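You operate a simulated robot arm through the tools that you are given. There is no shell and no other tool. Be economical: measure what you need, move in short steps, check, and stop when the job is done.

Carry out the task below with a simulated two-armed robot. There is one attempt and no reset: what you move stays moved.

Task
Put one of the wooden wedges from the grey workbench on the shelf of the red stand. Switch the green rocker on. Put the tall purple cone on the yellow table. Put the labelled jar that says "weld" from the grey workbench on the top of the narrow stand and the labelled jar that says "salt" on the shelf under the pale workbench. Take the tiny orange cone and leave it in the small wooden tray. Put one of the bare cones from the black table on the third shelf from the bottom of the open rack. Take the lid off the round green tin and lay it down on the yellow table. Put the card tube marked "3" from the yellow table on the grey workbench. Push the green table drawer shut. Take the tiny teal cone and leave it on the green table. Take the small cream bobbin and leave it on top of the brown cedar block on the red-brown table. Do these in any order. Set down upright: wooden wedge, tall purple cone, labelled jar, bare cone, card tube, tiny teal cone.

The check looks at the end state, three seconds after you hand in, the way a careful person would. Anything else that was tipped, shoved, dropped, spilled or broken makes it a failure. Lids that push on must go on centred and level and be pressed home; caps that screw on are set level and turned clockwise until they are tight.

Robot
Two 7-joint arms with fingered hands on one trunk, on a base that drives. Base frame: it is fixed to the floor where the robot stands at the start and does not move with it; the origin is under the middle of the robot, x ahead of it, y to its left, z up; the surface under the hand at the start is at about z = 700. Units: mm, degrees, N and s.
The left shoulder is at the start at [70, 166, 1118], the right one opposite. With the tool pointing down near the work surface each hand reaches from about 100 to 940 mm from the robot's upright axis, wherever it stands, measured 20 degrees to its own side. Places, roughly: bare cone (7x7x12 cm) [-2300, 500, 800]; card tube [1000, -1750, 750]; cedar block [-6250, 4000, 750]; green rocker [500, 500, 800]; green table [900, -5500, 700]; green table drawer [600, -5500, 600]; grey workbench [700, 700, 800]; labelled jar [750, 1250, 750]; round green tin [1000, -1250, 750]; shelf of the red stand (23x48 cm) [760, -160, 320]; shelf under the pale workbench [700, 2700, 200]; small cream bobbin (4x4x4 cm) [-6600, 4000, 800]; small wooden tray (13x18x4 cm) [-3000, 1200, 800]; tall purple cone [750, 1250, 750]; third shelf of the open rack [-6900, 700, 800]; tiny orange cone (5x5x8 cm) [700, 2800, 800]; tiny teal cone (5x5x8 cm) [-1800, -7100, 800]; top of the narrow stand (64x15 cm) [-3500, -1240, 860]; wooden wedge (8x3x4 cm) [800, 600, 800]; yellow table [800, -1400, 800]. Payload 4.1 kg a hand.
Tool frame (each hand has its own): the origin (TCP) lies between the finger pads and is the grasp point; the fingertips stand 32 mm ahead of it; z points along the fingers, y is the line along which they close. Largest opening 108 mm; the body of the gripper starts 38 mm behind the TCP. The gripper is a hand of 4 fingers: y runs from the thumb to the fingers, the wrist lies at [-16, -108, -186] in the tool frame.
Orientation is told as [roll, pitch, yaw] about the base's x, y, z axes, in that order, counted from this pose: with the fingers straight down and the wrist toward the robot, the tool's x, y and z point along [0, 1, 0], [1, 0, 0] and [0, 0, -1] of the base frame.

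Tools
- The arms move only by the tool nudge_tool. It takes "left_commands", "right_commands" or both (then of equal length, played together; a hand with none holds still); each is a list of rows, each a list of 6 numbers: the turn, a rotation vector about the tool's x, y, z in degrees, then the shift along the tool's x, y, z in cm. In form: [[rx, ry, rz, tx, ty, tz], ...]. A call has 1 to 20 rows; each row shifts and turns the commanded pose from where the row before left it, along the tool's axes as they then stand. Rows are played at 5 a second. More than 50 mm and 8.6 degrees between two rows, and nothing of the call is played. A pose out of reach is approached as far as the arm can. The call stops where the force on the tool passes 40 N (or 10 N more than at its start, if that is more) or the arm is blocked; 0.2 s more then pass. In this call time passes only in rows, and 0.2 s behind the last. The reply holds the time, the measured pose of the TCP, the force on the tool along the base axes, the opening and the grip force, in the units named above and with some noise, with the torque about the TCP (base axes, N m) and any sound that the robot's microphone picked up, and new pictures: "show" is both (left out), scene, wrist or none (wrist: the cameras of the hands that moved).
- Cameras (640 x 400 px; columns grow to the right, rows downward): "scene" is now at [126.5, 36.5, 1337]; the picture's right is [0.43, -0.90, 0.00], its down [-0.58, -0.28, -0.77] and it looks along [0.69, 0.33, -0.64] (base axes); focal length 214 px, centre (320, 200). "left" rides on the left gripper at [-64, -93, -132] in its tool frame; the picture's right is [-0.80, -0.28, 0.53], its down [0.55, -0.71, 0.45] and it looks along [0.25, 0.65, 0.72] (tool axes); focal length 247 px, centre (320, 200). "right" rides on the right gripper at [64, -93, -131] in its tool frame; the picture's right is [-0.80, 0.28, -0.53], its down [-0.55, -0.71, 0.45] and it looks along [-0.25, 0.65, 0.72] (tool axes); focal length 247 px, centre (320, 200). There is no depth. A picture from a camera that has moved, and an enlarged one, comes with that camera's place and axes in the base frame and with its lens.
- move_column(by): slides the trunk up (or, below 0, down) by that many mm; the arms and the scene camera ride with it, the base frame stays. It gives what a move gives, with no picture.
- roll_base(legs): drives the robot by 1 to 6 legs, each [ahead, left, turn to the left] in mm, mm and degrees, along the robot's own axes; the way and the turn of a leg run together, so that a leg with both is an arc; at most 1500 mm and 180 degrees a leg. The arms and the cameras ride along, it lands a little off, and it stops where it bumps. It gives what a move gives, and a new picture of the scene camera.
- move_fingers(index, middle, ring, thumb_bend, hand): sets how far each is bent, from 0 (flat) to 1 (curled in); at 0.3 the hand is open as for a grip, at 0.7 the pads meet at the TCP. One left out holds its place. A second passes; each finger stops where it meets its share of the squeeze, and holds until it gets a number again. It is the only way to open and close the hand. It gives what a move gives, with no picture; readings hold the bend of each and the force on the fingers (four entries, about 0 where the hand has none), thumb and palm.
- head_to(pan, tilt): turns the head with the scene camera to pan (to the left, within 86 degrees either way) and tilt (down, from -29 to 69), counted from straight ahead of the robot. It gives what a move gives, and a new picture of the scene camera.
- inspect(camera, box): a new picture of the part [left, top, right, bottom] of that camera's present view, enlarged. It takes no simulated time.
- hand_in(): hands the job in; it is judged then, once.

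Work in short steps. Places have to be worked out from the pictures, the camera data and where the tool is seen: move nearer, look again, correct. Check each grasp and each placing, and mend what went wrong. You have 535 turns and 360 pictures in all, those below and enlarged ones among them. Open the grippers and draw the arms clear of the work before you hand the job in, unless the task says otherwise; then end with one line.

The tools are called after "Emit:" by a JSON object that holds its "api" and its "payload". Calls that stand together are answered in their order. nudge_tool: Moves the arms, as the interface text tells. Its arguments: {"type":"object","properties":{"left_commands":{"type":"array","items":{"type":"array","items":{"type":"number"}}},"right_commands":{"type":"array","items":{"type":"array","items":{"type":"number"}}},"show":{"type":"string","enum":["both","scene","wrist","none"]}},"required":[]} The other tools are called the same way: move_column (by) slides the trunk up or down; move_fingers (index, middle, ring, thumb_bend, hand) moves the fingers one by one; roll_base (legs) drives the base; head_to (pan, tilt) turns the head that bears the scene camera; inspect (camera, box) takes an enlarged picture of a part of a camera's view; hand_in () hands the job in.

At the start:

```text
t: 0.0
left_eef_pos: [452.5, 500.4, 1119.1]
left_tcp_rot: [0.0, 0.0, 0.0]
left_force: [0.1, 0.1, 0.6]
left_ft_torque: [0.01, 0.0, -0.01]
left_width: 107.7
left_grasp_force: 0.0
left_shape: jaw
left_bend: [0.3, 0.3, 0.3, 0.3]
left_finger forces: [0.0, 0.1, 0.0, 0.0, 0.0, 0.0]
right_eef_pos: [559.9, -41.3, 1071.7]
right_tcp_rot: [0.0, 0.0, 0.0]
right_force: [-0.9, -0.3, 0.1]
right_ft_torque: [-0.02, -0.01, -0.01]
right_width: 107.6
right_grasp_force: 0.0
right_shape: jaw
right_bend: [0.3, 0.3, 0.3, 0.3]
right_finger forces: [0.0, 0.1, 0.0, 0.0, 0.0, 0.0]
trunk travel left (down, up): [-625.0, 315.0]
robot x, y, heading: [-0.4, -0.0, -0.1]
head pan, tilt: [25.6, 39.9]
```

scene: 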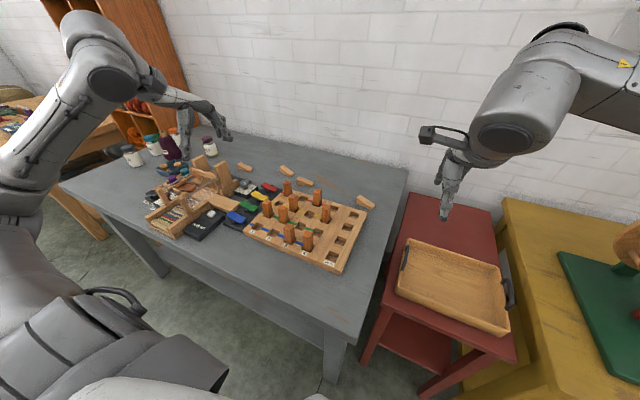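
right: 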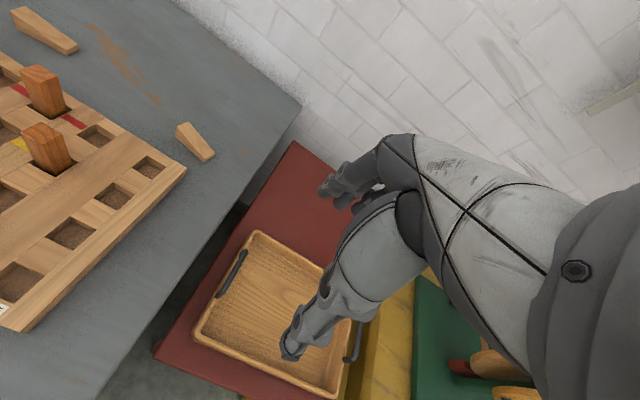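
left: 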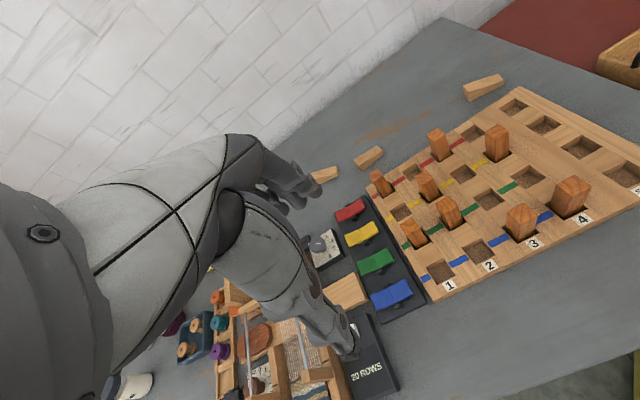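

I start by looking closely at the rockers and at the wedges on the grey bench.

Emit:
{"api": "inspect", "payload": {"camera": "left", "box": [280, 150, 440, 320]}}

Emit:
{"api": "inspect", "payload": {"camera": "scene", "box": [100, 90, 400, 280]}}

```text
2.35 times, centred on (360, 235) of left
camera zoom: at [358.9, 436.0, 1251.3], right [-0.28, -0.8, -0.53], down [-0.71, 0.55, -0.45], along [0.65, 0.25, -0.72], focal length 581 px, centre (226, 118)
```

zoom: 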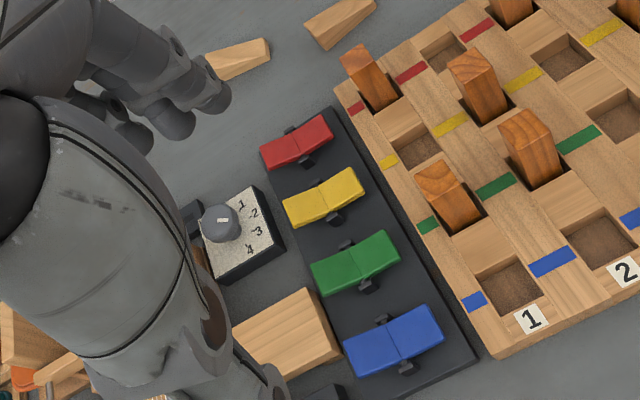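

```text
2.11 times, centred on (250, 185) of scene
camera zoom: at [126.5, 36.5, 1337.0], right [0.43, -0.9, 0.0], down [-0.58, -0.28, -0.77], along [0.69, 0.33, -0.64], focal length 452 px, centre (467, 232)
```

zoom: 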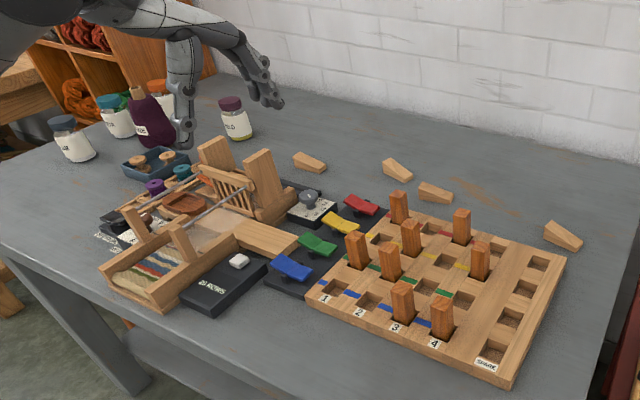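

Now a tighter look at the rockers to read their state.

Emit:
{"api": "inspect", "payload": {"camera": "left", "box": [330, 190, 420, 320]}}

Emit:
{"api": "inspect", "payload": {"camera": "scene", "box": [215, 175, 295, 235]}}

```text
3.08 times, centred on (375, 255) of left
camera zoom: at [358.9, 436.0, 1251.3], right [-0.28, -0.8, -0.53], down [-0.71, 0.55, -0.45], along [0.65, 0.25, -0.72], focal length 760 px, centre (151, 31)
```

zoom: 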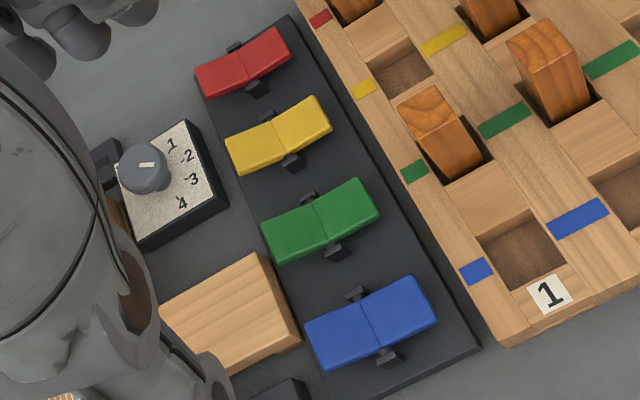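

```text
6.67 times, centred on (255, 205) of scene
camera zoom: at [126.5, 36.5, 1337.0], right [0.43, -0.9, 0.0], down [-0.58, -0.28, -0.77], along [0.69, 0.33, -0.64], focal length 1430 px, centre (753, 167)
```

zoom: 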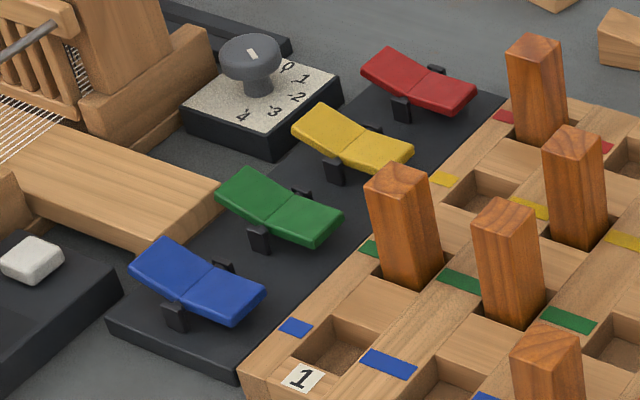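

All rockers tilt the same way (loom side raised), so "on" should be pressing green's raised loom-side end, near [555, 552, 808]. I curl the left fingers and leave the thumb as a single poker.

Emit:
{"api": "move_fingers", "payload": {"hand": "left", "index": 1, "middle": 1, "ring": 1, "thumb_bend": 0.3}}

Emit:
{"api": "nudge_tool", "payload": {"left_commands": [[0, 0, 0, 1, 4, 3], [0, 0, 0, 1.2, 4, 4], [0, 0, 0, 1.2, 4, 4], [0, 0, 0, 1.2, 4, 4]], "show": "wrist"}}

```text
t: 1.0
left_eef_pos: [451.9, 497.5, 1118.9]
left_tcp_rot: [0.0, 0.0, -0.1]
left_force: [0.2, 0.3, -0.3]
left_ft_torque: [0.02, 0.02, 0.0]
left_width: 71.1
left_grasp_force: 0.2
left_shape: fingers
left_bend: [1.0, 1.0, 1.0, 0.3]
left_finger forces: [0.0, 0.0, 0.0, 0.0, 0.0, 0.1]
right_eef_pos: [560.0, -42.8, 1069.9]
right_tcp_rot: [0.1, 0.0, 0.0]
right_force: [-0.3, -0.2, 0.3]
right_ft_torque: [0.0, 0.06, 0.01]
right_width: 107.8
right_grasp_force: 0.1
right_shape: jaw
right_bend: [0.3, 0.3, 0.3, 0.3]
right_finger forces: [0.0, 0.1, 0.0, 0.0, 0.0, 0.0]
trunk travel left (down, up): [-625.0, 315.0]
robot x, y, heading: [-0.4, 1.5, -0.0]
head pan, tilt: [25.6, 39.9]
```

```text
refused: row 1 steps farther than a row can; nothing moved
```

The step was slightly too long; I split it up.

Emit:
{"api": "nudge_tool", "payload": {"left_commands": [[0, 0, 0, 1, 3, 3.5], [0, 0, 0, 1, 3, 3.5], [0, 0, 0, 1, 3, 3.5], [0, 0, 0, 1.4, 3, 3.5], [0, 0, 0, 1, 3, 3.5]], "show": "wrist"}}

```text
t: 2.2
left_eef_pos: [605.6, 552.6, 940.9]
left_tcp_rot: [0.0, 0.2, 0.1]
left_force: [0.5, 0.3, -0.9]
left_ft_torque: [0.03, 0.05, -0.01]
left_width: 70.9
left_grasp_force: 0.1
left_shape: fingers
left_bend: [1.0, 1.0, 1.0, 0.3]
left_finger forces: [0.1, 0.1, 0.1, 0.0, 0.0, 0.0]
right_eef_pos: [560.7, -40.7, 1069.9]
right_tcp_rot: [0.0, 0.1, 0.0]
right_force: [0.3, 0.5, 0.2]
right_ft_torque: [-0.06, -0.03, -0.02]
right_width: 107.5
right_grasp_force: 0.1
right_shape: jaw
right_bend: [0.3, 0.3, 0.3, 0.3]
right_finger forces: [0.0, 0.0, 0.0, 0.0, 0.0, 0.1]
trunk travel left (down, up): [-625.0, 315.0]
robot x, y, heading: [0.0, -0.3, 0.1]
head pan, tilt: [25.6, 39.9]
camera left: at [512.1, 490.4, 1074.5], right [-0.28, -0.8, -0.53], down [-0.71, 0.55, -0.45], along [0.65, 0.25, -0.72], focal length 247 px, centre (320, 200)
```

left: 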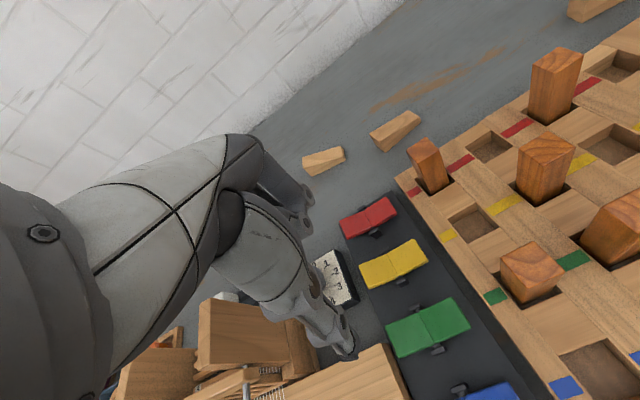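

The thumb tip is near [543, 560, 907], just short of green's raised end at about [552, 558, 805]. I shift forward a little and descend to just above, looking again.

Emit:
{"api": "nudge_tool", "payload": {"left_commands": [[0, 0, 0, 0, 0.9, 3.5], [0, 0, 0, 0, 0, 3.5], [0, 0, 0, 0, 0, 1.5]], "show": "wrist"}}

```text
t: 3.0
left_eef_pos: [612.1, 552.6, 860.0]
left_tcp_rot: [0.1, 0.0, 0.0]
left_force: [0.9, -0.3, -0.6]
left_ft_torque: [0.03, 0.02, 0.02]
left_width: 70.8
left_grasp_force: 0.1
left_shape: fingers
left_bend: [1.0, 1.0, 1.0, 0.3]
left_finger forces: [0.1, 0.0, 0.0, 0.0, 0.0, 0.0]
right_eef_pos: [559.4, -42.0, 1070.9]
right_tcp_rot: [0.0, 0.0, -0.1]
right_force: [-1.0, 0.0, 0.9]
right_ft_torque: [-0.01, -0.03, -0.03]
right_width: 107.4
right_grasp_force: 0.0
right_shape: jaw
right_bend: [0.3, 0.3, 0.3, 0.3]
right_finger forces: [0.0, 0.1, 0.0, 0.1, 0.0, 0.0]
trunk travel left (down, up): [-625.0, 315.0]
robot x, y, heading: [-2.1, -2.1, -0.1]
head pan, tilt: [25.6, 39.9]
camera left: at [518.4, 489.8, 991.9], right [-0.28, -0.8, -0.53], down [-0.71, 0.55, -0.45], along [0.65, 0.25, -0.72], focal length 247 px, centre (320, 200)
```

left: 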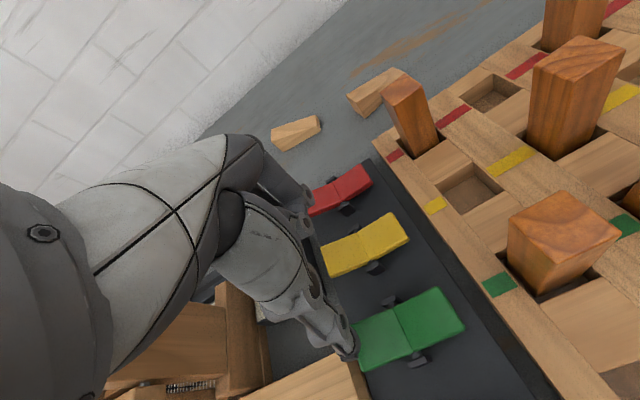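

The thumb tip is just beyond the outer end of green; I shift 8 mm toward the rocker's pivot and press down in small steps.

Emit:
{"api": "nudge_tool", "payload": {"left_commands": [[0, 0, 0, -0.9, 0.3, 0.5], [0, 0, 0, 0, 0, 1], [0, 0, 0, 0, 0, 1], [0, 0, 0, 0, 0, 0.7]], "show": "wrist"}}

```text
t: 4.0
left_eef_pos: [618.2, 544.9, 839.3]
left_tcp_rot: [0.4, -1.2, -0.1]
left_force: [1.1, -5.1, 19.7]
left_ft_torque: [0.02, 1.25, 0.31]
left_width: 73.4
left_grasp_force: 9.7
left_shape: fingers
left_bend: [1.0, 1.0, 1.0, 0.25]
left_finger forces: [0.1, 0.0, 0.0, 0.1, 19.2, 0.0]
right_eef_pos: [559.0, -43.1, 1070.1]
right_tcp_rot: [0.1, 0.0, 0.0]
right_force: [-0.2, 0.8, 0.0]
right_ft_torque: [-0.01, 0.04, -0.01]
right_width: 107.7
right_grasp_force: 0.0
right_shape: jaw
right_bend: [0.3, 0.3, 0.3, 0.3]
right_finger forces: [0.0, 0.0, 0.0, 0.0, 0.0, 0.1]
trunk travel left (down, up): [-625.0, 315.0]
robot x, y, heading: [2.9, -1.3, 0.0]
head pan, tilt: [25.6, 39.9]
stopped in row 4 (left hand): the force on the tool passed its limit at 45 N (the readings are from after the stop); the commanded pose is now the measured one
camera left: at [522.8, 480.3, 968.8], right [-0.27, -0.79, -0.54], down [-0.7, 0.55, -0.46], along [0.67, 0.25, -0.7], focal length 247 px, centre (320, 200)
```

left: 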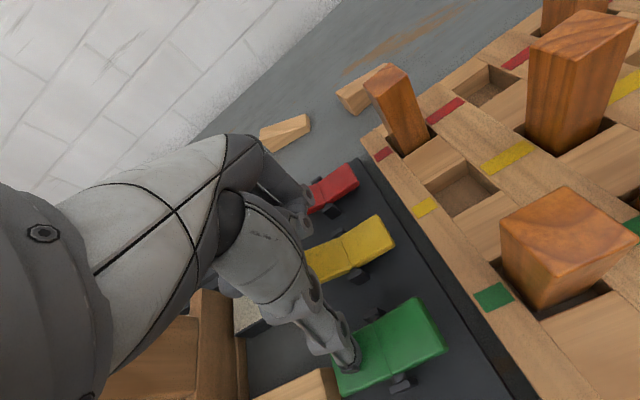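

The thumb met firm resistance on green's end. I lift and check its tilt with the scene camera.

Emit:
{"api": "nudge_tool", "payload": {"left_commands": [[0, 0, 0, 0, 0, -3], [0, 0, 0, 0, 0, -4], [0, 0, 0, 0, 0, -4], [0, 0, 0, 4, 0, -2], [0, 0, 0, 4, 0, 0]], "show": "none"}}

Emit:
{"api": "inspect", "payload": {"camera": "scene", "box": [215, 175, 295, 235]}}

```text
t: 5.2
left_eef_pos: [615.9, 625.3, 966.6]
left_tcp_rot: [0.3, -0.7, -0.1]
left_force: [-0.1, 1.2, 0.5]
left_ft_torque: [-0.05, 0.0, -0.01]
left_width: 70.9
left_grasp_force: 0.0
left_shape: fingers
left_bend: [1.0, 1.0, 1.0, 0.3]
left_finger forces: [0.0, 0.0, 0.0, 0.1, 0.1, 0.0]
right_eef_pos: [559.9, -41.0, 1070.5]
right_tcp_rot: [0.0, 0.0, 0.0]
right_force: [0.1, 0.4, -0.6]
right_ft_torque: [-0.01, -0.01, 0.03]
right_width: 107.6
right_grasp_force: 0.0
right_shape: jaw
right_bend: [0.3, 0.3, 0.3, 0.3]
right_finger forces: [0.0, 0.0, 0.0, 0.1, 0.0, 0.0]
trunk travel left (down, up): [-625.0, 315.0]
robot x, y, heading: [-0.0, -1.8, -0.0]
head pan, tilt: [25.6, 39.9]
```

```text
6.67 times, centred on (255, 205) of scene
camera zoom: at [127.0, 37.2, 1336.9], right [0.43, -0.9, 0.0], down [-0.58, -0.28, -0.77], along [0.69, 0.33, -0.64], focal length 1430 px, centre (753, 167)
```

zoom: 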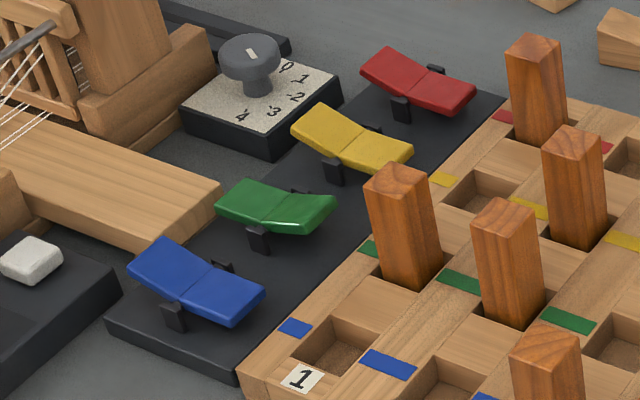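

Green is now tilted the other way and the loom's heddle changed: it's on. Next the wedge; I look at the red stand.

Emit:
{"api": "head_to", "payload": {"pan": -5, "tilt": 50}}

```text
t: 6.2
left_eef_pos: [614.8, 626.1, 964.3]
left_tcp_rot: [0.2, -0.8, 0.0]
left_force: [-0.4, 0.1, -0.2]
left_ft_torque: [0.02, 0.01, 0.02]
left_width: 71.3
left_grasp_force: 0.0
left_shape: fingers
left_bend: [1.0, 1.0, 1.0, 0.3]
left_finger forces: [0.0, 0.1, 0.0, 0.0, 0.0, 0.1]
right_eef_pos: [559.3, -41.0, 1070.3]
right_tcp_rot: [0.0, -0.1, -0.1]
right_force: [-0.5, -0.2, 0.1]
right_ft_torque: [-0.01, -0.02, 0.01]
right_width: 107.5
right_grasp_force: 0.1
right_shape: jaw
right_bend: [0.3, 0.3, 0.3, 0.3]
right_finger forces: [0.0, 0.0, 0.0, 0.0, 0.0, 0.0]
trunk travel left (down, up): [-625.0, 315.0]
robot x, y, heading: [-0.7, -1.5, 0.2]
head pan, tilt: [-5.0, 50.0]
camera scene: at [126.7, -6.7, 1322.7], right [-0.09, -1.0, 0.0], down [-0.76, 0.07, -0.64], along [0.64, -0.06, -0.77], focal length 214 px, centre (320, 200)
```

scene: 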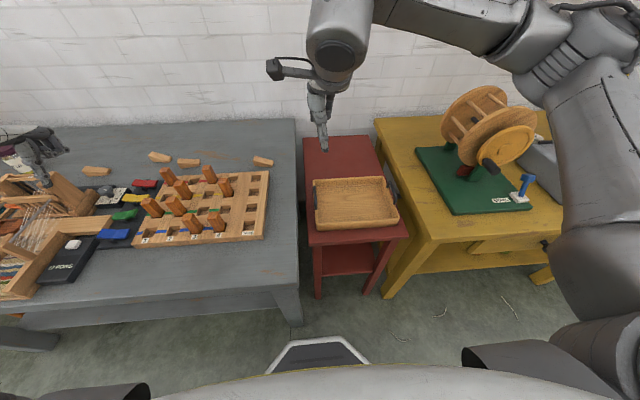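

The red stand's top is at about z 640, and its shelf's front edge at x≈500, y≈-160, narrow in y. The nearest wedge lies at about [786, 152, 785] along (0.55, 0.83). I bring the right hand to it yawed -33° and tilted 45° along the wedge, so the same attitude fits under the stand's top.

Emit:
{"api": "nudge_tool", "payload": {"right_commands": [[0, 0, 8.4, 0, 0, 0], [0, 0, 8.4, 0, 0, 0], [0, 0, 8.4, 0, 0, 0], [0, 0, 8.4, 0, 0, 0], [0, 7.5, 0, 0, 0, 0], [0, 7.5, 0, 0, 0, 0], [0, 7.5, 0, 0, 0, 0], [0, 7.5, 0, 0, 0, 0], [0, 7.5, 0, 0, 0, 0], [0, 7.5, 0, 0, 0, 0], [0, 0, 0, 0.43, 1.35, 4.4], [0, 0, 0, 0.43, 1.35, 4.4], [0, 0, 0, 0.43, 1.35, 4.4], [0, 0, 0, 0.43, 1.35, 4.4], [0, 0, 0, 0.43, 1.35, 4.4]], "show": "both"}}

```text
t: 9.4
left_eef_pos: [617.1, 625.7, 965.0]
left_tcp_rot: [0.2, -0.8, 0.0]
left_force: [0.3, 0.3, 0.4]
left_ft_torque: [0.01, 0.03, 0.03]
left_width: 71.2
left_grasp_force: 0.1
left_shape: fingers
left_bend: [1.0, 1.0, 1.0, 0.3]
left_finger forces: [0.0, 0.1, 0.0, 0.0, 0.0, 0.1]
right_eef_pos: [712.7, 64.4, 928.8]
right_tcp_rot: [44.9, 0.1, -33.5]
right_force: [0.2, -1.0, 0.7]
right_ft_torque: [0.0, -0.02, -0.01]
right_width: 107.7
right_grasp_force: 0.0
right_shape: jaw
right_bend: [0.3, 0.3, 0.3, 0.3]
right_finger forces: [0.0, 0.0, 0.1, 0.0, 0.0, 0.0]
trunk travel left (down, up): [-625.0, 315.0]
robot x, y, heading: [1.0, 2.1, 0.1]
head pan, tilt: [-5.0, 50.0]
camera scene: at [127.6, -6.1, 1322.6], right [-0.09, -1.0, 0.0], down [-0.76, 0.07, -0.64], along [0.64, -0.06, -0.77], focal length 214 px, centre (320, 200)
camera right: at [608.6, 75.2, 1068.1], right [-0.29, -0.94, -0.19], down [-0.63, 0.33, -0.7], along [0.72, -0.08, -0.68], focal length 247 px, centre (320, 200)
```

scene: 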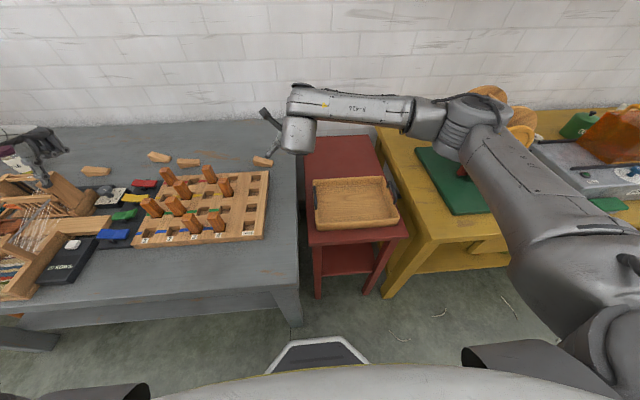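
right: 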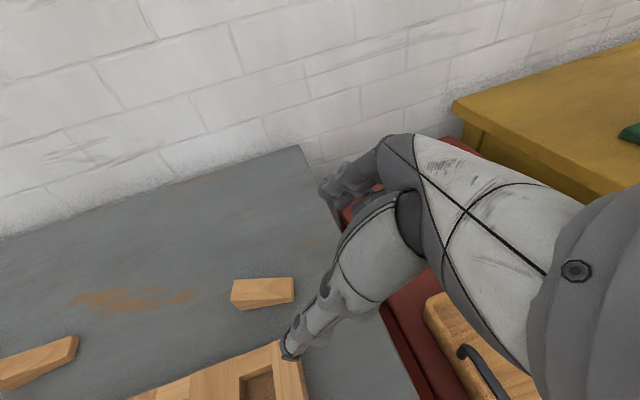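

I zoom in on the wedge to get its exact place, shape and direction.

Emit:
{"api": "inspect", "payload": {"camera": "right", "box": [200, 250, 320, 325]}}

Emit:
{"api": "inspect", "payload": {"camera": "scene", "box": [230, 140, 310, 190]}}

```text
5.33 times, centred on (260, 288) of right
camera zoom: at [608.6, 75.2, 1068.1], right [-0.29, -0.94, -0.19], down [-0.63, 0.33, -0.7], along [0.72, -0.08, -0.68], focal length 1317 px, centre (640, -267)
```

zoom: 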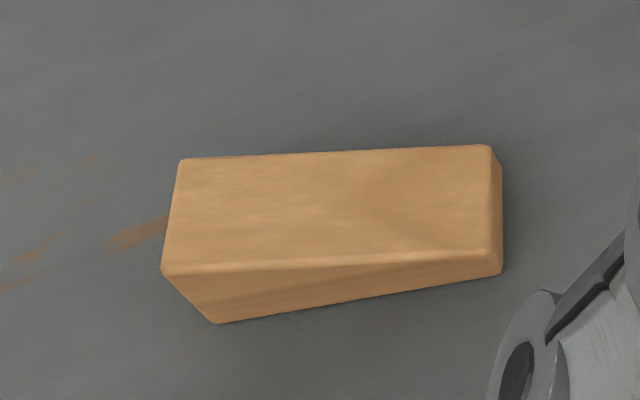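

```text
8.00 times, centred on (270, 165) of scene
camera zoom: at [127.6, -6.1, 1322.6], right [-0.09, -1.0, 0.0], down [-0.76, 0.07, -0.64], along [0.64, -0.06, -0.77], focal length 1716 px, centre (720, 480)
```

zoom: 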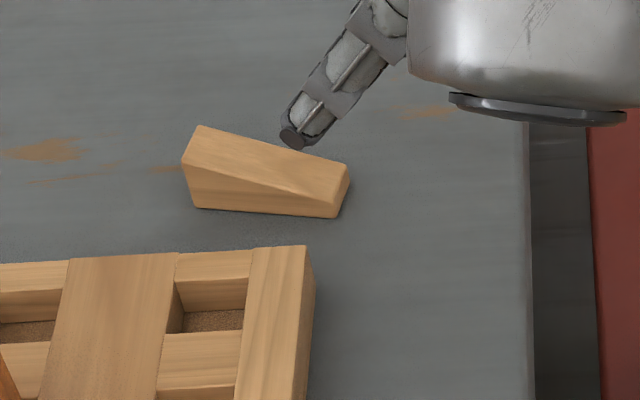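

The wedge runs along (0.21, 0.98), centre about [790, 155], thin end toward the stand. I correct yaw to about -12°, pre-close the hand to clear the peg board, and go to a pregrasp 9 cm back along the fingers.

Emit:
{"api": "move_fingers", "payload": {"hand": "right", "index": 0.45, "middle": 0.45, "ring": 0.45, "thumb_bend": 0.45}}

Emit:
{"api": "nudge_tool", "payload": {"right_commands": [[5.07, 0, -5.07, 0, 0, 0], [5.07, 0, -5.07, 0, 0, 0], [5.07, 0, -5.07, 0, 0, 0], [0, 0, 0, -0.85, 2.84, 2.7], [0, 0, 0, -0.85, 2.84, 2.7]], "show": "both"}}

```text
t: 10.4
left_eef_pos: [616.7, 626.0, 967.0]
left_tcp_rot: [0.2, -0.9, 0.0]
left_force: [0.3, 0.2, 0.0]
left_ft_torque: [0.02, 0.04, 0.03]
left_width: 71.2
left_grasp_force: 0.0
left_shape: fingers
left_bend: [1.0, 1.0, 1.0, 0.3]
left_finger forces: [0.1, 0.1, 0.0, 0.1, 0.1, 0.0]
right_eef_pos: [712.4, 63.2, 928.5]
right_tcp_rot: [45.1, 0.0, -33.6]
right_force: [0.1, 0.4, 0.1]
right_ft_torque: [-0.01, 0.0, 0.0]
right_width: 69.8
right_grasp_force: 0.0
right_shape: fingers
right_bend: [0.45, 0.45, 0.45, 0.45]
right_finger forces: [0.0, 0.0, 0.0, 0.0, 0.1, 0.0]
trunk travel left (down, up): [-625.0, 315.0]
robot x, y, heading: [-0.1, 1.5, -0.3]
head pan, tilt: [-5.0, 50.0]
```

```text
t: 11.6
left_eef_pos: [618.9, 624.7, 965.8]
left_tcp_rot: [0.2, -0.8, 0.0]
left_force: [-0.3, -0.3, 0.0]
left_ft_torque: [0.02, 0.01, -0.01]
left_width: 70.8
left_grasp_force: 0.1
left_shape: fingers
left_bend: [1.0, 1.0, 1.0, 0.3]
left_finger forces: [0.0, 0.1, 0.0, 0.0, 0.0, 0.0]
right_eef_pos: [770.9, 78.0, 879.3]
right_tcp_rot: [45.0, 0.1, -12.2]
right_force: [0.7, 0.6, -0.4]
right_ft_torque: [0.0, 0.01, -0.03]
right_width: 69.7
right_grasp_force: 0.1
right_shape: fingers
right_bend: [0.45, 0.45, 0.45, 0.45]
right_finger forces: [0.0, 0.0, 0.0, 0.0, 0.1, 0.0]
trunk travel left (down, up): [-625.0, 315.0]
robot x, y, heading: [2.4, -4.1, 0.0]
head pan, tilt: [-5.0, 50.0]
camera scene: at [127.5, -6.6, 1322.7], right [-0.09, -1.0, 0.0], down [-0.76, 0.07, -0.64], along [0.64, -0.06, -0.77], focal length 214 px, centre (320, 200)
camera right: at [669.5, 50.5, 1018.6], right [0.08, -0.98, -0.19], down [-0.7, 0.08, -0.71], along [0.7, 0.19, -0.68], focal length 247 px, centre (320, 200)
```

scene: 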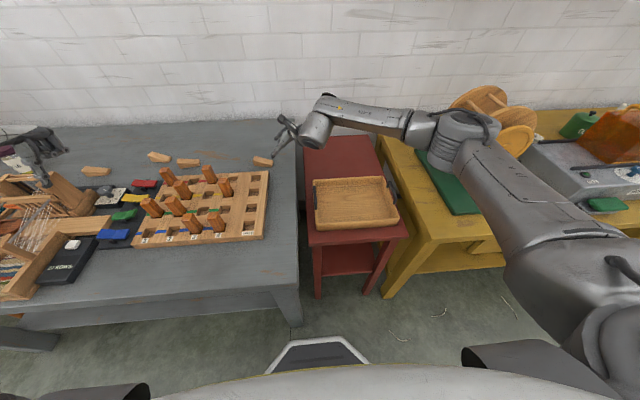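
right: 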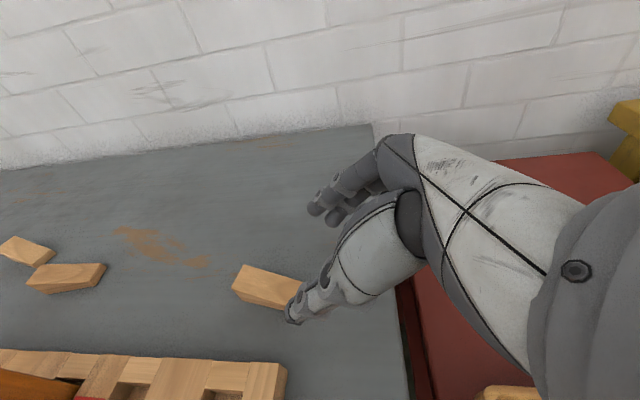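

The wedge centre works out near [784, 157]; I advance along the fingers to straddle it.

Emit:
{"api": "nudge_tool", "payload": {"right_commands": [[0, 0, 0, 0, -0.4, 4], [0, 0, 0, 0.1, 0, 4], [0, 0, 0, 0, 0, 2], [0, 0, 0, 0, 0, 1.2]], "show": "wrist"}}

```text
t: 12.5
left_eef_pos: [615.4, 622.4, 967.3]
left_tcp_rot: [0.3, -1.0, -0.2]
left_force: [0.3, 0.4, -0.6]
left_ft_torque: [0.0, 0.0, -0.02]
left_width: 71.0
left_grasp_force: 0.1
left_shape: fingers
left_bend: [1.0, 1.0, 1.0, 0.3]
left_finger forces: [0.1, 0.0, 0.0, 0.1, 0.0, 0.0]
right_eef_pos: [785.1, 148.6, 818.5]
right_tcp_rot: [45.8, -0.9, -12.2]
right_force: [-3.5, -6.2, 31.7]
right_ft_torque: [-0.33, -1.17, -0.19]
right_width: 69.5
right_grasp_force: 16.4
right_shape: fingers
right_bend: [0.45, 0.45, 0.43, 0.45]
right_finger forces: [0.0, 0.0, 32.4, 0.0, 0.0, 0.0]
trunk travel left (down, up): [-625.0, 315.0]
robot x, y, heading: [-5.4, -0.7, -0.1]
head pan, tilt: [-5.0, 50.0]
stopped in row 4 (right hand): the force on the tool passed its limit at 47 N (the readings are from after the stop); the commanded pose is now the measured one
camera right: at [681.3, 119.8, 955.9], right [0.08, -0.98, -0.2], down [-0.69, 0.09, -0.72], along [0.72, 0.19, -0.67], focal length 247 px, centre (320, 200)
```

right: 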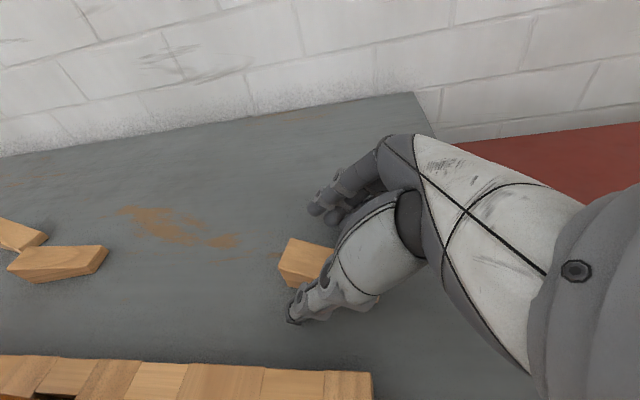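

The ring finger touched the bench before the thumb was low enough. I lift 2 cm, reduce the tilt to about 22°, and descend again.

Emit:
{"api": "nudge_tool", "payload": {"right_commands": [[0, 0, 0, 1.4, 0, -1.4], [0, -7.7, 0, 0, 0, 0], [0, -7.7, 0, 0, 0, 0], [0, -7.7, 0, 0, 0, 0], [0, 0, 0, 0.2, 0, 1.5]], "show": "wrist"}}

```text
t: 13.7
left_eef_pos: [614.9, 622.7, 968.3]
left_tcp_rot: [0.2, -1.0, -0.1]
left_force: [0.0, -0.3, 0.0]
left_ft_torque: [0.0, 0.02, 0.02]
left_width: 71.0
left_grasp_force: 0.1
left_shape: fingers
left_bend: [1.0, 1.0, 1.0, 0.3]
left_finger forces: [0.1, 0.0, 0.0, 0.0, 0.0, 0.0]
right_eef_pos: [785.4, 156.4, 820.4]
right_tcp_rot: [22.3, -0.8, -12.2]
right_force: [-1.1, -2.6, 13.7]
right_ft_torque: [-0.46, -0.54, -0.15]
right_width: 69.3
right_grasp_force: 7.3
right_shape: fingers
right_bend: [0.45, 0.45, 0.43, 0.45]
right_finger forces: [0.0, 0.1, 14.0, 0.0, 0.1, 0.0]
trunk travel left (down, up): [-625.0, 315.0]
robot x, y, heading: [-0.5, 2.4, -0.4]
head pan, tilt: [-5.0, 50.0]
camera right: at [694.2, 184.2, 966.8], right [0.08, -0.98, 0.19], down [-0.75, -0.18, -0.63], along [0.65, -0.1, -0.75], focal length 247 px, centre (320, 200)
```

right: 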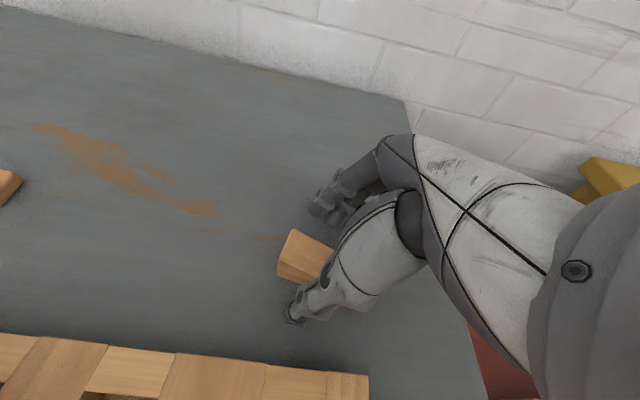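

The fingertips are on the bench with the wedge between thumb and fingers. I raise 3 mm and close.

Emit:
{"api": "nudge_tool", "payload": {"right_commands": [[0, 0, 0, 0.1, 0, -0.3]], "show": "none"}}

Emit:
{"api": "move_fingers", "payload": {"hand": "right", "index": 0.7, "middle": 0.7, "ring": 0.7, "thumb_bend": 0.7}}

Emit:
{"api": "inspect", "payload": {"camera": "right", "box": [240, 130, 440, 340]}}

```text
t: 14.1
left_eef_pos: [615.2, 622.5, 966.6]
left_tcp_rot: [0.3, -1.0, -0.1]
left_force: [0.0, -0.1, -0.3]
left_ft_torque: [0.0, -0.03, -0.01]
left_width: 71.2
left_grasp_force: 0.1
left_shape: fingers
left_bend: [1.0, 1.0, 1.0, 0.3]
left_finger forces: [0.1, 0.1, 0.0, 0.0, 0.0, 0.0]
right_eef_pos: [785.5, 156.5, 820.9]
right_tcp_rot: [22.3, -0.4, -12.2]
right_force: [0.5, -2.3, 10.2]
right_ft_torque: [-0.4, -0.43, -0.1]
right_width: 69.2
right_grasp_force: 4.8
right_shape: fingers
right_bend: [0.45, 0.45, 0.43, 0.45]
right_finger forces: [0.1, 0.0, 10.5, 0.1, 0.0, 0.0]
trunk travel left (down, up): [-625.0, 315.0]
robot x, y, heading: [-3.9, -4.5, -0.0]
head pan, tilt: [-5.0, 50.0]
```

```text
t: 15.1
left_eef_pos: [616.8, 623.4, 966.4]
left_tcp_rot: [0.4, -0.9, -0.1]
left_force: [-0.7, -0.1, 0.0]
left_ft_torque: [0.0, -0.01, 0.04]
left_width: 71.0
left_grasp_force: 0.0
left_shape: fingers
left_bend: [1.0, 1.0, 1.0, 0.3]
left_finger forces: [0.0, 0.0, 0.0, 0.0, 0.1, 0.1]
right_eef_pos: [785.5, 157.2, 819.7]
right_tcp_rot: [22.3, -0.4, -12.2]
right_force: [3.5, 0.4, 9.0]
right_ft_torque: [0.04, -0.09, -0.03]
right_width: 26.7
right_grasp_force: 13.8
right_shape: fingers
right_bend: [0.64, 0.65, 0.65, 0.61]
right_finger forces: [5.1, 5.3, 6.0, 0.0, 11.4, 0.1]
trunk travel left (down, up): [-625.0, 315.0]
robot x, y, heading: [-0.2, -0.2, 0.2]
head pan, tilt: [-5.0, 50.0]
```

```text
1.90 times, centred on (340, 235) of right
camera zoom: at [694.9, 185.1, 967.0], right [0.08, -0.98, 0.19], down [-0.76, -0.18, -0.63], along [0.65, -0.1, -0.75], focal length 470 px, centre (282, 133)
```

zoom: 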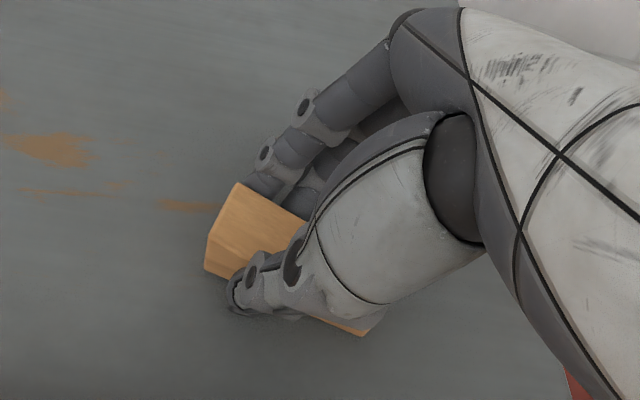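

Firm grip: 26.7 mm with all fingers loaded. I lift 12 cm and check.

Emit:
{"api": "nudge_tool", "payload": {"right_commands": [[0, 0, 0, 0.75, 0, -1.85], [0, 0, 0, 1.5, 0, -3.7], [0, 0, 0, 1.5, 0, -3.7], [0, 0, 0, 1.5, 0, -3.7]], "show": "wrist"}}

```text
t: 16.1
left_eef_pos: [615.8, 623.9, 965.8]
left_tcp_rot: [0.3, -0.8, -0.1]
left_force: [0.7, -0.6, 0.4]
left_ft_torque: [-0.01, -0.01, 0.0]
left_width: 71.2
left_grasp_force: 0.1
left_shape: fingers
left_bend: [1.0, 1.0, 1.0, 0.3]
left_finger forces: [0.0, 0.1, 0.1, 0.1, 0.0, 0.0]
right_eef_pos: [783.7, 156.7, 961.0]
right_tcp_rot: [22.2, -0.4, -12.1]
right_force: [1.2, -0.9, -0.6]
right_ft_torque: [0.02, -0.01, 0.0]
right_width: 26.9
right_grasp_force: 11.6
right_shape: fingers
right_bend: [0.64, 0.66, 0.66, 0.61]
right_finger forces: [4.2, 4.2, 3.0, 0.1, 11.4, 0.0]
trunk travel left (down, up): [-625.0, 315.0]
robot x, y, heading: [-3.3, -0.2, -0.1]
head pan, tilt: [-5.0, 50.0]
camera right: at [693.8, 186.0, 1108.1], right [0.08, -0.98, 0.19], down [-0.76, -0.18, -0.63], along [0.65, -0.1, -0.75], focal length 247 px, centre (320, 200)
```

right: 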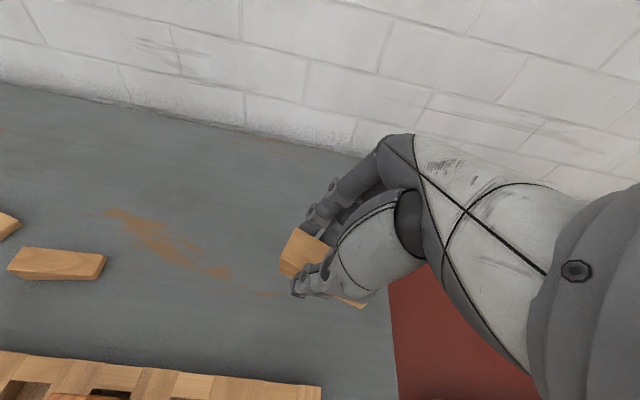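

The wedge is held. Now I draw both hands back: left up and off the loom, right back in front of the red stand with yaw turned to about -70°.

Emit:
{"api": "nudge_tool", "payload": {"right_commands": [[0, 0, 0, -3.45, -2.58, -1.4], [0, 0, 0, -3.45, -2.58, -1.4], [0, 0, 0, -3.45, -2.58, -1.4], [0, 0, 0, -3.45, -2.58, -1.4], [0, 0, 0, -3.45, -2.58, -1.4], [0, 0, 0, -3.45, -2.58, -1.4], [0, 0, 0, -3.45, -2.58, -1.4], [0, 0, 0, -3.45, -2.58, -1.4], [0, 0, 0, -3.45, -2.58, -1.4], [0, 0, 0, -3.45, -2.58, -1.4], [-3.1, 0, 7.68, 0, 0, 0], [-3.1, 0, 7.68, 0, 0, 0], [-3.1, 0, 7.68, 0, 0, 0], [-3.1, 0, 7.68, 0, 0, 0], [-3.1, 0, 7.68, 0, 0, 0], [-3.1, 0, 7.68, 0, 0, 0], [-3.1, 0, 7.68, 0, 0, 0]], "left_commands": [[0, 0, 0, 0, 0, -3.1], [0, 0, 0, 0, 0, -3.1], [0, 0, 0, 0, 0, -3.1], [0, 0, 0, 0, 0, -3.1], [0, 0, 0, 0, 0, -3.1], [0, 0, 0, -1.87, -1.63, 0], [0, 0, 0, -1.87, -1.63, 0], [0, 0, 0, -1.87, -1.63, 0], [0, 0, 0, -1.87, -1.63, 0], [0, 0, 0, -1.87, -1.63, 0], [0, 0, 0, -1.87, -1.63, 0], [0, 0, 0, -1.87, -1.63, 0], [0, 0, 0, -1.87, -1.63, 0], [0, 0, 0, -1.87, -1.63, 0], [0, 0, 0, -1.87, -1.63, 0], [0, 0, 0, -1.87, -1.63, 0], [0, 0, 0, -1.87, -1.63, 0]], "show": "scene"}}

```text
t: 19.7
left_eef_pos: [415.9, 397.9, 1117.5]
left_tcp_rot: [0.3, -1.0, 0.0]
left_force: [-0.4, -0.1, 0.3]
left_ft_torque: [0.02, -0.03, -0.02]
left_width: 71.1
left_grasp_force: 0.0
left_shape: fingers
left_bend: [1.0, 1.0, 1.0, 0.3]
left_finger forces: [0.0, 0.1, 0.1, 0.1, 0.0, 0.0]
right_eef_pos: [454.7, -152.8, 958.7]
right_tcp_rot: [22.6, -0.1, -70.3]
right_force: [-1.1, -0.4, -0.8]
right_ft_torque: [-0.05, -0.03, 0.01]
right_width: 26.6
right_grasp_force: 10.5
right_shape: fingers
right_bend: [0.65, 0.66, 0.67, 0.61]
right_finger forces: [4.4, 4.1, 2.8, 0.1, 10.9, 0.1]
right hand out of reach, approached as far as the arm can: row 12
trunk travel left (down, up): [-625.0, 315.0]
robot x, y, heading: [3.1, 2.7, -0.1]
head pan, tilt: [-5.0, 50.0]
camera scene: at [123.2, -7.7, 1323.0], right [-0.09, -1.0, 0.0], down [-0.76, 0.07, -0.64], along [0.64, -0.06, -0.76], focal length 214 px, centre (320, 200)
```

scene: 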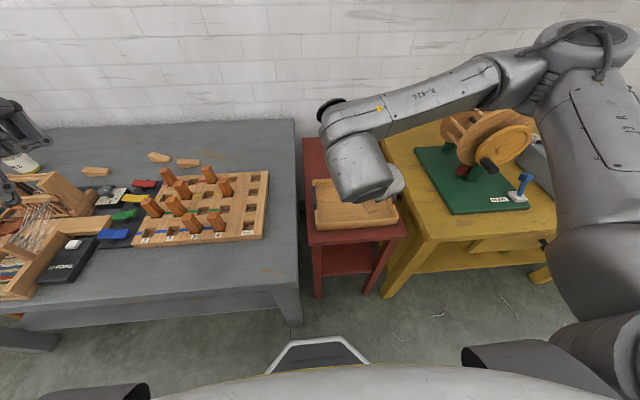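

The right elbow sticks out toward the yellow table, so I back the base 350 mm before lowering the trunk.

Emit:
{"api": "roll_base", "payload": {"legs": [[-350, 0, 0]]}}

Emit:
{"api": "move_column", "payload": {"by": -380}}

Emit:
{"api": "head_to", "payload": {"pan": -10, "tilt": 35}}

```text
t: 22.0
left_eef_pos: [60.4, 400.0, 1116.1]
left_tcp_rot: [0.3, -1.0, -0.1]
left_force: [-0.9, 0.7, 0.0]
left_ft_torque: [0.02, -0.01, -0.03]
left_width: 71.0
left_grasp_force: 0.1
left_shape: fingers
left_bend: [1.0, 1.0, 1.0, 0.3]
left_finger forces: [0.0, 0.0, 0.1, 0.0, 0.0, 0.0]
right_eef_pos: [100.7, -152.0, 957.6]
right_tcp_rot: [22.5, 0.1, -70.1]
right_force: [-1.0, 0.2, -0.1]
right_ft_torque: [0.01, 0.02, 0.0]
right_width: 26.5
right_grasp_force: 10.8
right_shape: fingers
right_bend: [0.65, 0.66, 0.67, 0.61]
right_finger forces: [4.3, 4.0, 2.6, 0.0, 11.0, 0.0]
trunk travel left (down, up): [-625.0, 315.0]
robot x, y, heading: [-355.3, 0.6, -0.1]
head pan, tilt: [-5.0, 50.0]
camera scene: at [-230.9, -6.9, 1322.7], right [-0.09, -1.0, 0.0], down [-0.76, 0.07, -0.64], along [0.64, -0.06, -0.77], focal length 214 px, centre (320, 200)
```

scene: 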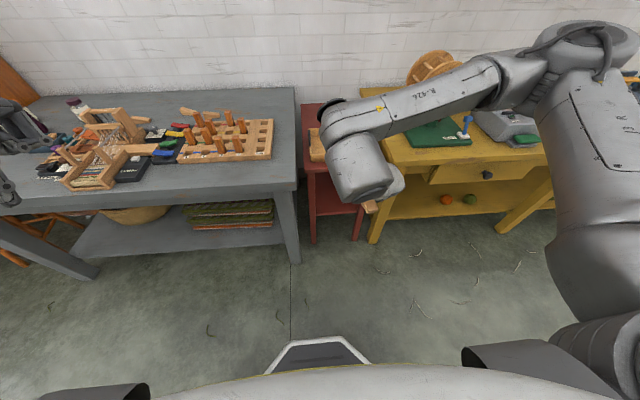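

```text
t: 25.7
left_eef_pos: [61.0, 400.4, 737.8]
left_tcp_rot: [0.3, -0.7, 0.0]
left_force: [-0.7, -0.9, -0.1]
left_ft_torque: [-0.02, -0.01, 0.01]
left_width: 71.3
left_grasp_force: 0.0
left_shape: fingers
left_bend: [1.0, 1.0, 1.0, 0.3]
left_finger forces: [0.0, 0.0, 0.0, 0.1, 0.0, 0.1]
right_eef_pos: [101.0, -151.3, 579.0]
right_tcp_rot: [22.4, 0.0, -70.0]
right_force: [0.0, -0.2, -0.7]
right_ft_torque: [0.0, 0.03, 0.0]
right_width: 26.4
right_grasp_force: 11.0
right_shape: fingers
right_bend: [0.65, 0.66, 0.67, 0.61]
right_finger forces: [4.3, 4.0, 2.6, 0.1, 10.9, 0.0]
trunk travel left (down, up): [-245.0, 695.0]
robot x, y, heading: [-353.3, 0.8, -0.1]
head pan, tilt: [-5.0, 50.0]
```

```text
t: 26.5
left_eef_pos: [60.3, 401.2, 736.4]
left_tcp_rot: [0.4, -0.7, -0.1]
left_force: [0.5, 0.8, -0.4]
left_ft_torque: [0.01, 0.0, -0.01]
left_width: 71.1
left_grasp_force: 0.1
left_shape: fingers
left_bend: [1.0, 1.0, 1.0, 0.3]
left_finger forces: [0.1, 0.0, 0.1, 0.1, 0.0, 0.0]
right_eef_pos: [100.3, -152.0, 578.7]
right_tcp_rot: [22.3, 0.0, -70.1]
right_force: [-0.4, 0.2, -1.1]
right_ft_torque: [0.0, 0.0, 0.0]
right_width: 26.6
right_grasp_force: 10.6
right_shape: fingers
right_bend: [0.65, 0.66, 0.67, 0.61]
right_finger forces: [4.3, 4.0, 2.7, 0.0, 11.0, 0.0]
trunk travel left (down, up): [-245.0, 695.0]
robot x, y, heading: [-354.0, -0.1, 0.1]
head pan, tilt: [-10.0, 35.0]
camera scene: at [-220.6, -15.5, 964.4], right [-0.17, -0.98, 0.0], down [-0.57, 0.1, -0.82], along [0.81, -0.14, -0.57], focal length 214 px, centre (320, 200)
```

scene: 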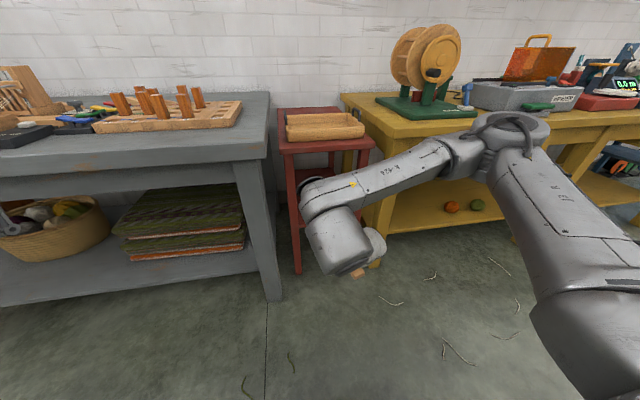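

I move the right hand down and forward toward the stand front, then look with its wrist camera.

Emit:
{"api": "nudge_tool", "payload": {"right_commands": [[0, 0, 0, 2.7, 1.43, 3.78], [0, 0, 0, 2.7, 1.43, 3.78], [0, 0, 0, 2.7, 1.43, 3.78], [0, 0, 0, 2.7, 1.43, 3.78], [0, 0, 0, 2.7, 1.43, 3.78], [0, 0, 0, 2.7, 1.43, 3.78]], "show": "both"}}

```text
t: 27.9
left_eef_pos: [61.4, 400.9, 736.6]
left_tcp_rot: [0.3, -0.8, -0.1]
left_force: [-0.6, 0.1, -0.4]
left_ft_torque: [-0.02, 0.01, -0.01]
left_width: 70.9
left_grasp_force: 0.1
left_shape: fingers
left_bend: [1.0, 1.0, 1.0, 0.3]
left_finger forces: [0.0, 0.1, 0.0, 0.0, 0.0, 0.1]
right_eef_pos: [354.8, -153.4, 428.9]
right_tcp_rot: [22.5, 0.1, -70.1]
right_force: [0.0, -0.4, 0.5]
right_ft_torque: [-0.02, 0.0, -0.01]
right_width: 26.5
right_grasp_force: 10.5
right_shape: fingers
right_bend: [0.65, 0.66, 0.67, 0.61]
right_finger forces: [4.2, 3.9, 2.6, 0.1, 10.6, 0.1]
trunk travel left (down, up): [-245.0, 695.0]
robot x, y, heading: [-359.2, -0.4, 0.0]
head pan, tilt: [-10.0, 35.0]
camera scene: at [-220.3, -15.5, 964.4], right [-0.17, -0.98, 0.0], down [-0.57, 0.1, -0.82], along [0.81, -0.14, -0.57], focal length 214 px, centre (320, 200)
camera right: at [331.5, -64.5, 576.5], right [-0.79, -0.59, 0.19], down [-0.56, 0.55, -0.62], along [0.26, -0.6, -0.76], focal length 247 px, centre (320, 200)
```

scene: 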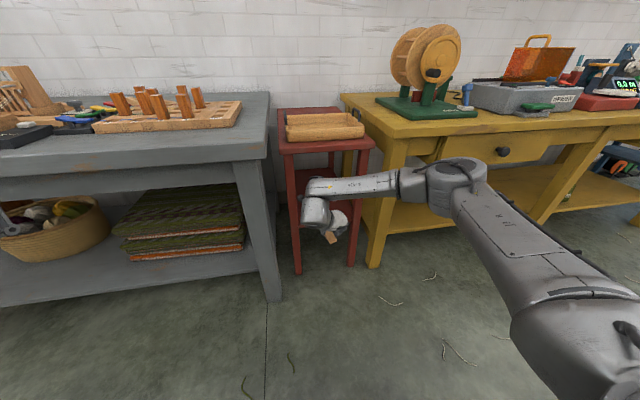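
right: 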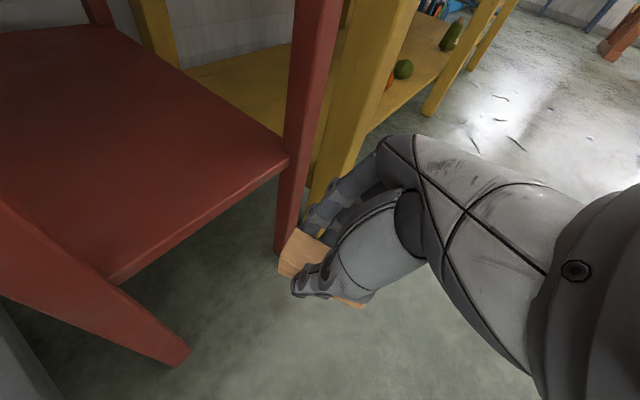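

The shelf front edge is at x≈500, y −50 to −290. To keep the elbow away from the yellow table I shift the base left (and back a bit) so the arm reaches straighter.

Emit:
{"api": "roll_base", "payload": {"legs": [[-120, 0, 0], [0, 220, 0]]}}

```text
t: 30.4
left_eef_pos: [-56.1, 619.8, 736.7]
left_tcp_rot: [0.2, -0.8, -0.2]
left_force: [-0.1, 1.1, 1.0]
left_ft_torque: [-0.02, -0.01, -0.01]
left_width: 71.0
left_grasp_force: 0.0
left_shape: fingers
left_bend: [1.0, 1.0, 1.0, 0.3]
left_finger forces: [0.0, 0.0, 0.1, 0.1, 0.0, 0.0]
right_eef_pos: [236.2, 64.6, 428.6]
right_tcp_rot: [22.5, 0.1, -70.2]
right_force: [-0.8, 0.1, -0.3]
right_ft_torque: [0.0, 0.0, 0.06]
right_width: 26.5
right_grasp_force: 10.8
right_shape: fingers
right_bend: [0.65, 0.66, 0.67, 0.61]
right_finger forces: [4.2, 3.8, 2.6, 0.1, 10.7, 0.0]
trunk travel left (down, up): [-245.0, 695.0]
robot x, y, heading: [-474.2, 219.3, -0.0]
head pan, tilt: [-10.0, 35.0]
camera scene: at [-338.8, 204.2, 964.4], right [-0.18, -0.98, 0.0], down [-0.56, 0.1, -0.82], along [0.81, -0.14, -0.57], focal length 214 px, centre (320, 200)
```

scene: 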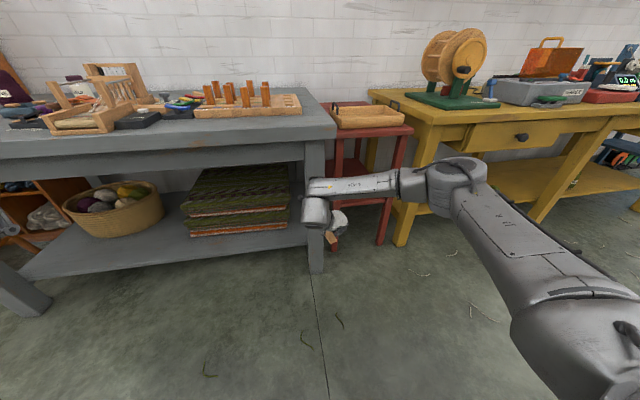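

Now the right hand goes across to just in front of the shelf.

Emit:
{"api": "nudge_tool", "payload": {"right_commands": [[0, 0, 0, 1.5, 4.09, 0.6], [0, 0, 0, 1.5, 4.09, 0.6], [0, 0, 0, 1.5, 4.09, 0.6], [0, 0, 0, 1.5, 4.09, 0.6], [0, 0, 0, 1.5, 4.09, 0.6], [0, 0, 0, 1.5, 4.09, 0.6], [0, 0, 0, 1.5, 4.09, 0.6]], "show": "scene"}}

```text
t: 32.0
left_eef_pos: [-55.3, 618.9, 737.9]
left_tcp_rot: [0.3, -0.9, -0.2]
left_force: [-0.9, 0.2, -0.2]
left_ft_torque: [0.04, -0.01, 0.01]
left_width: 71.2
left_grasp_force: 0.0
left_shape: fingers
left_bend: [1.0, 1.0, 1.0, 0.3]
left_finger forces: [0.0, 0.0, 0.0, 0.0, 0.0, 0.1]
right_eef_pos: [430.2, -156.0, 435.7]
right_tcp_rot: [23.0, -0.2, -70.0]
right_force: [0.4, 0.6, -0.3]
right_ft_torque: [0.02, 0.0, 0.04]
right_width: 26.3
right_grasp_force: 10.6
right_shape: fingers
right_bend: [0.65, 0.66, 0.67, 0.61]
right_finger forces: [4.3, 3.7, 2.5, 0.0, 10.7, 0.1]
right hand out of reach, approached as far as the arm can: row 7
trunk travel left (down, up): [-245.0, 695.0]
robot x, y, heading: [-472.1, 217.4, -0.6]
head pan, tilt: [-10.0, 35.0]
camera scene: at [-339.2, 203.4, 964.5], right [-0.18, -0.98, 0.0], down [-0.56, 0.1, -0.82], along [0.81, -0.14, -0.57], focal length 214 px, centre (320, 200)
```

scene: 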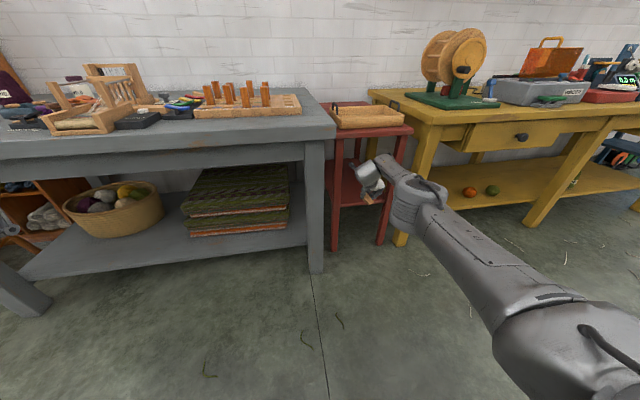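

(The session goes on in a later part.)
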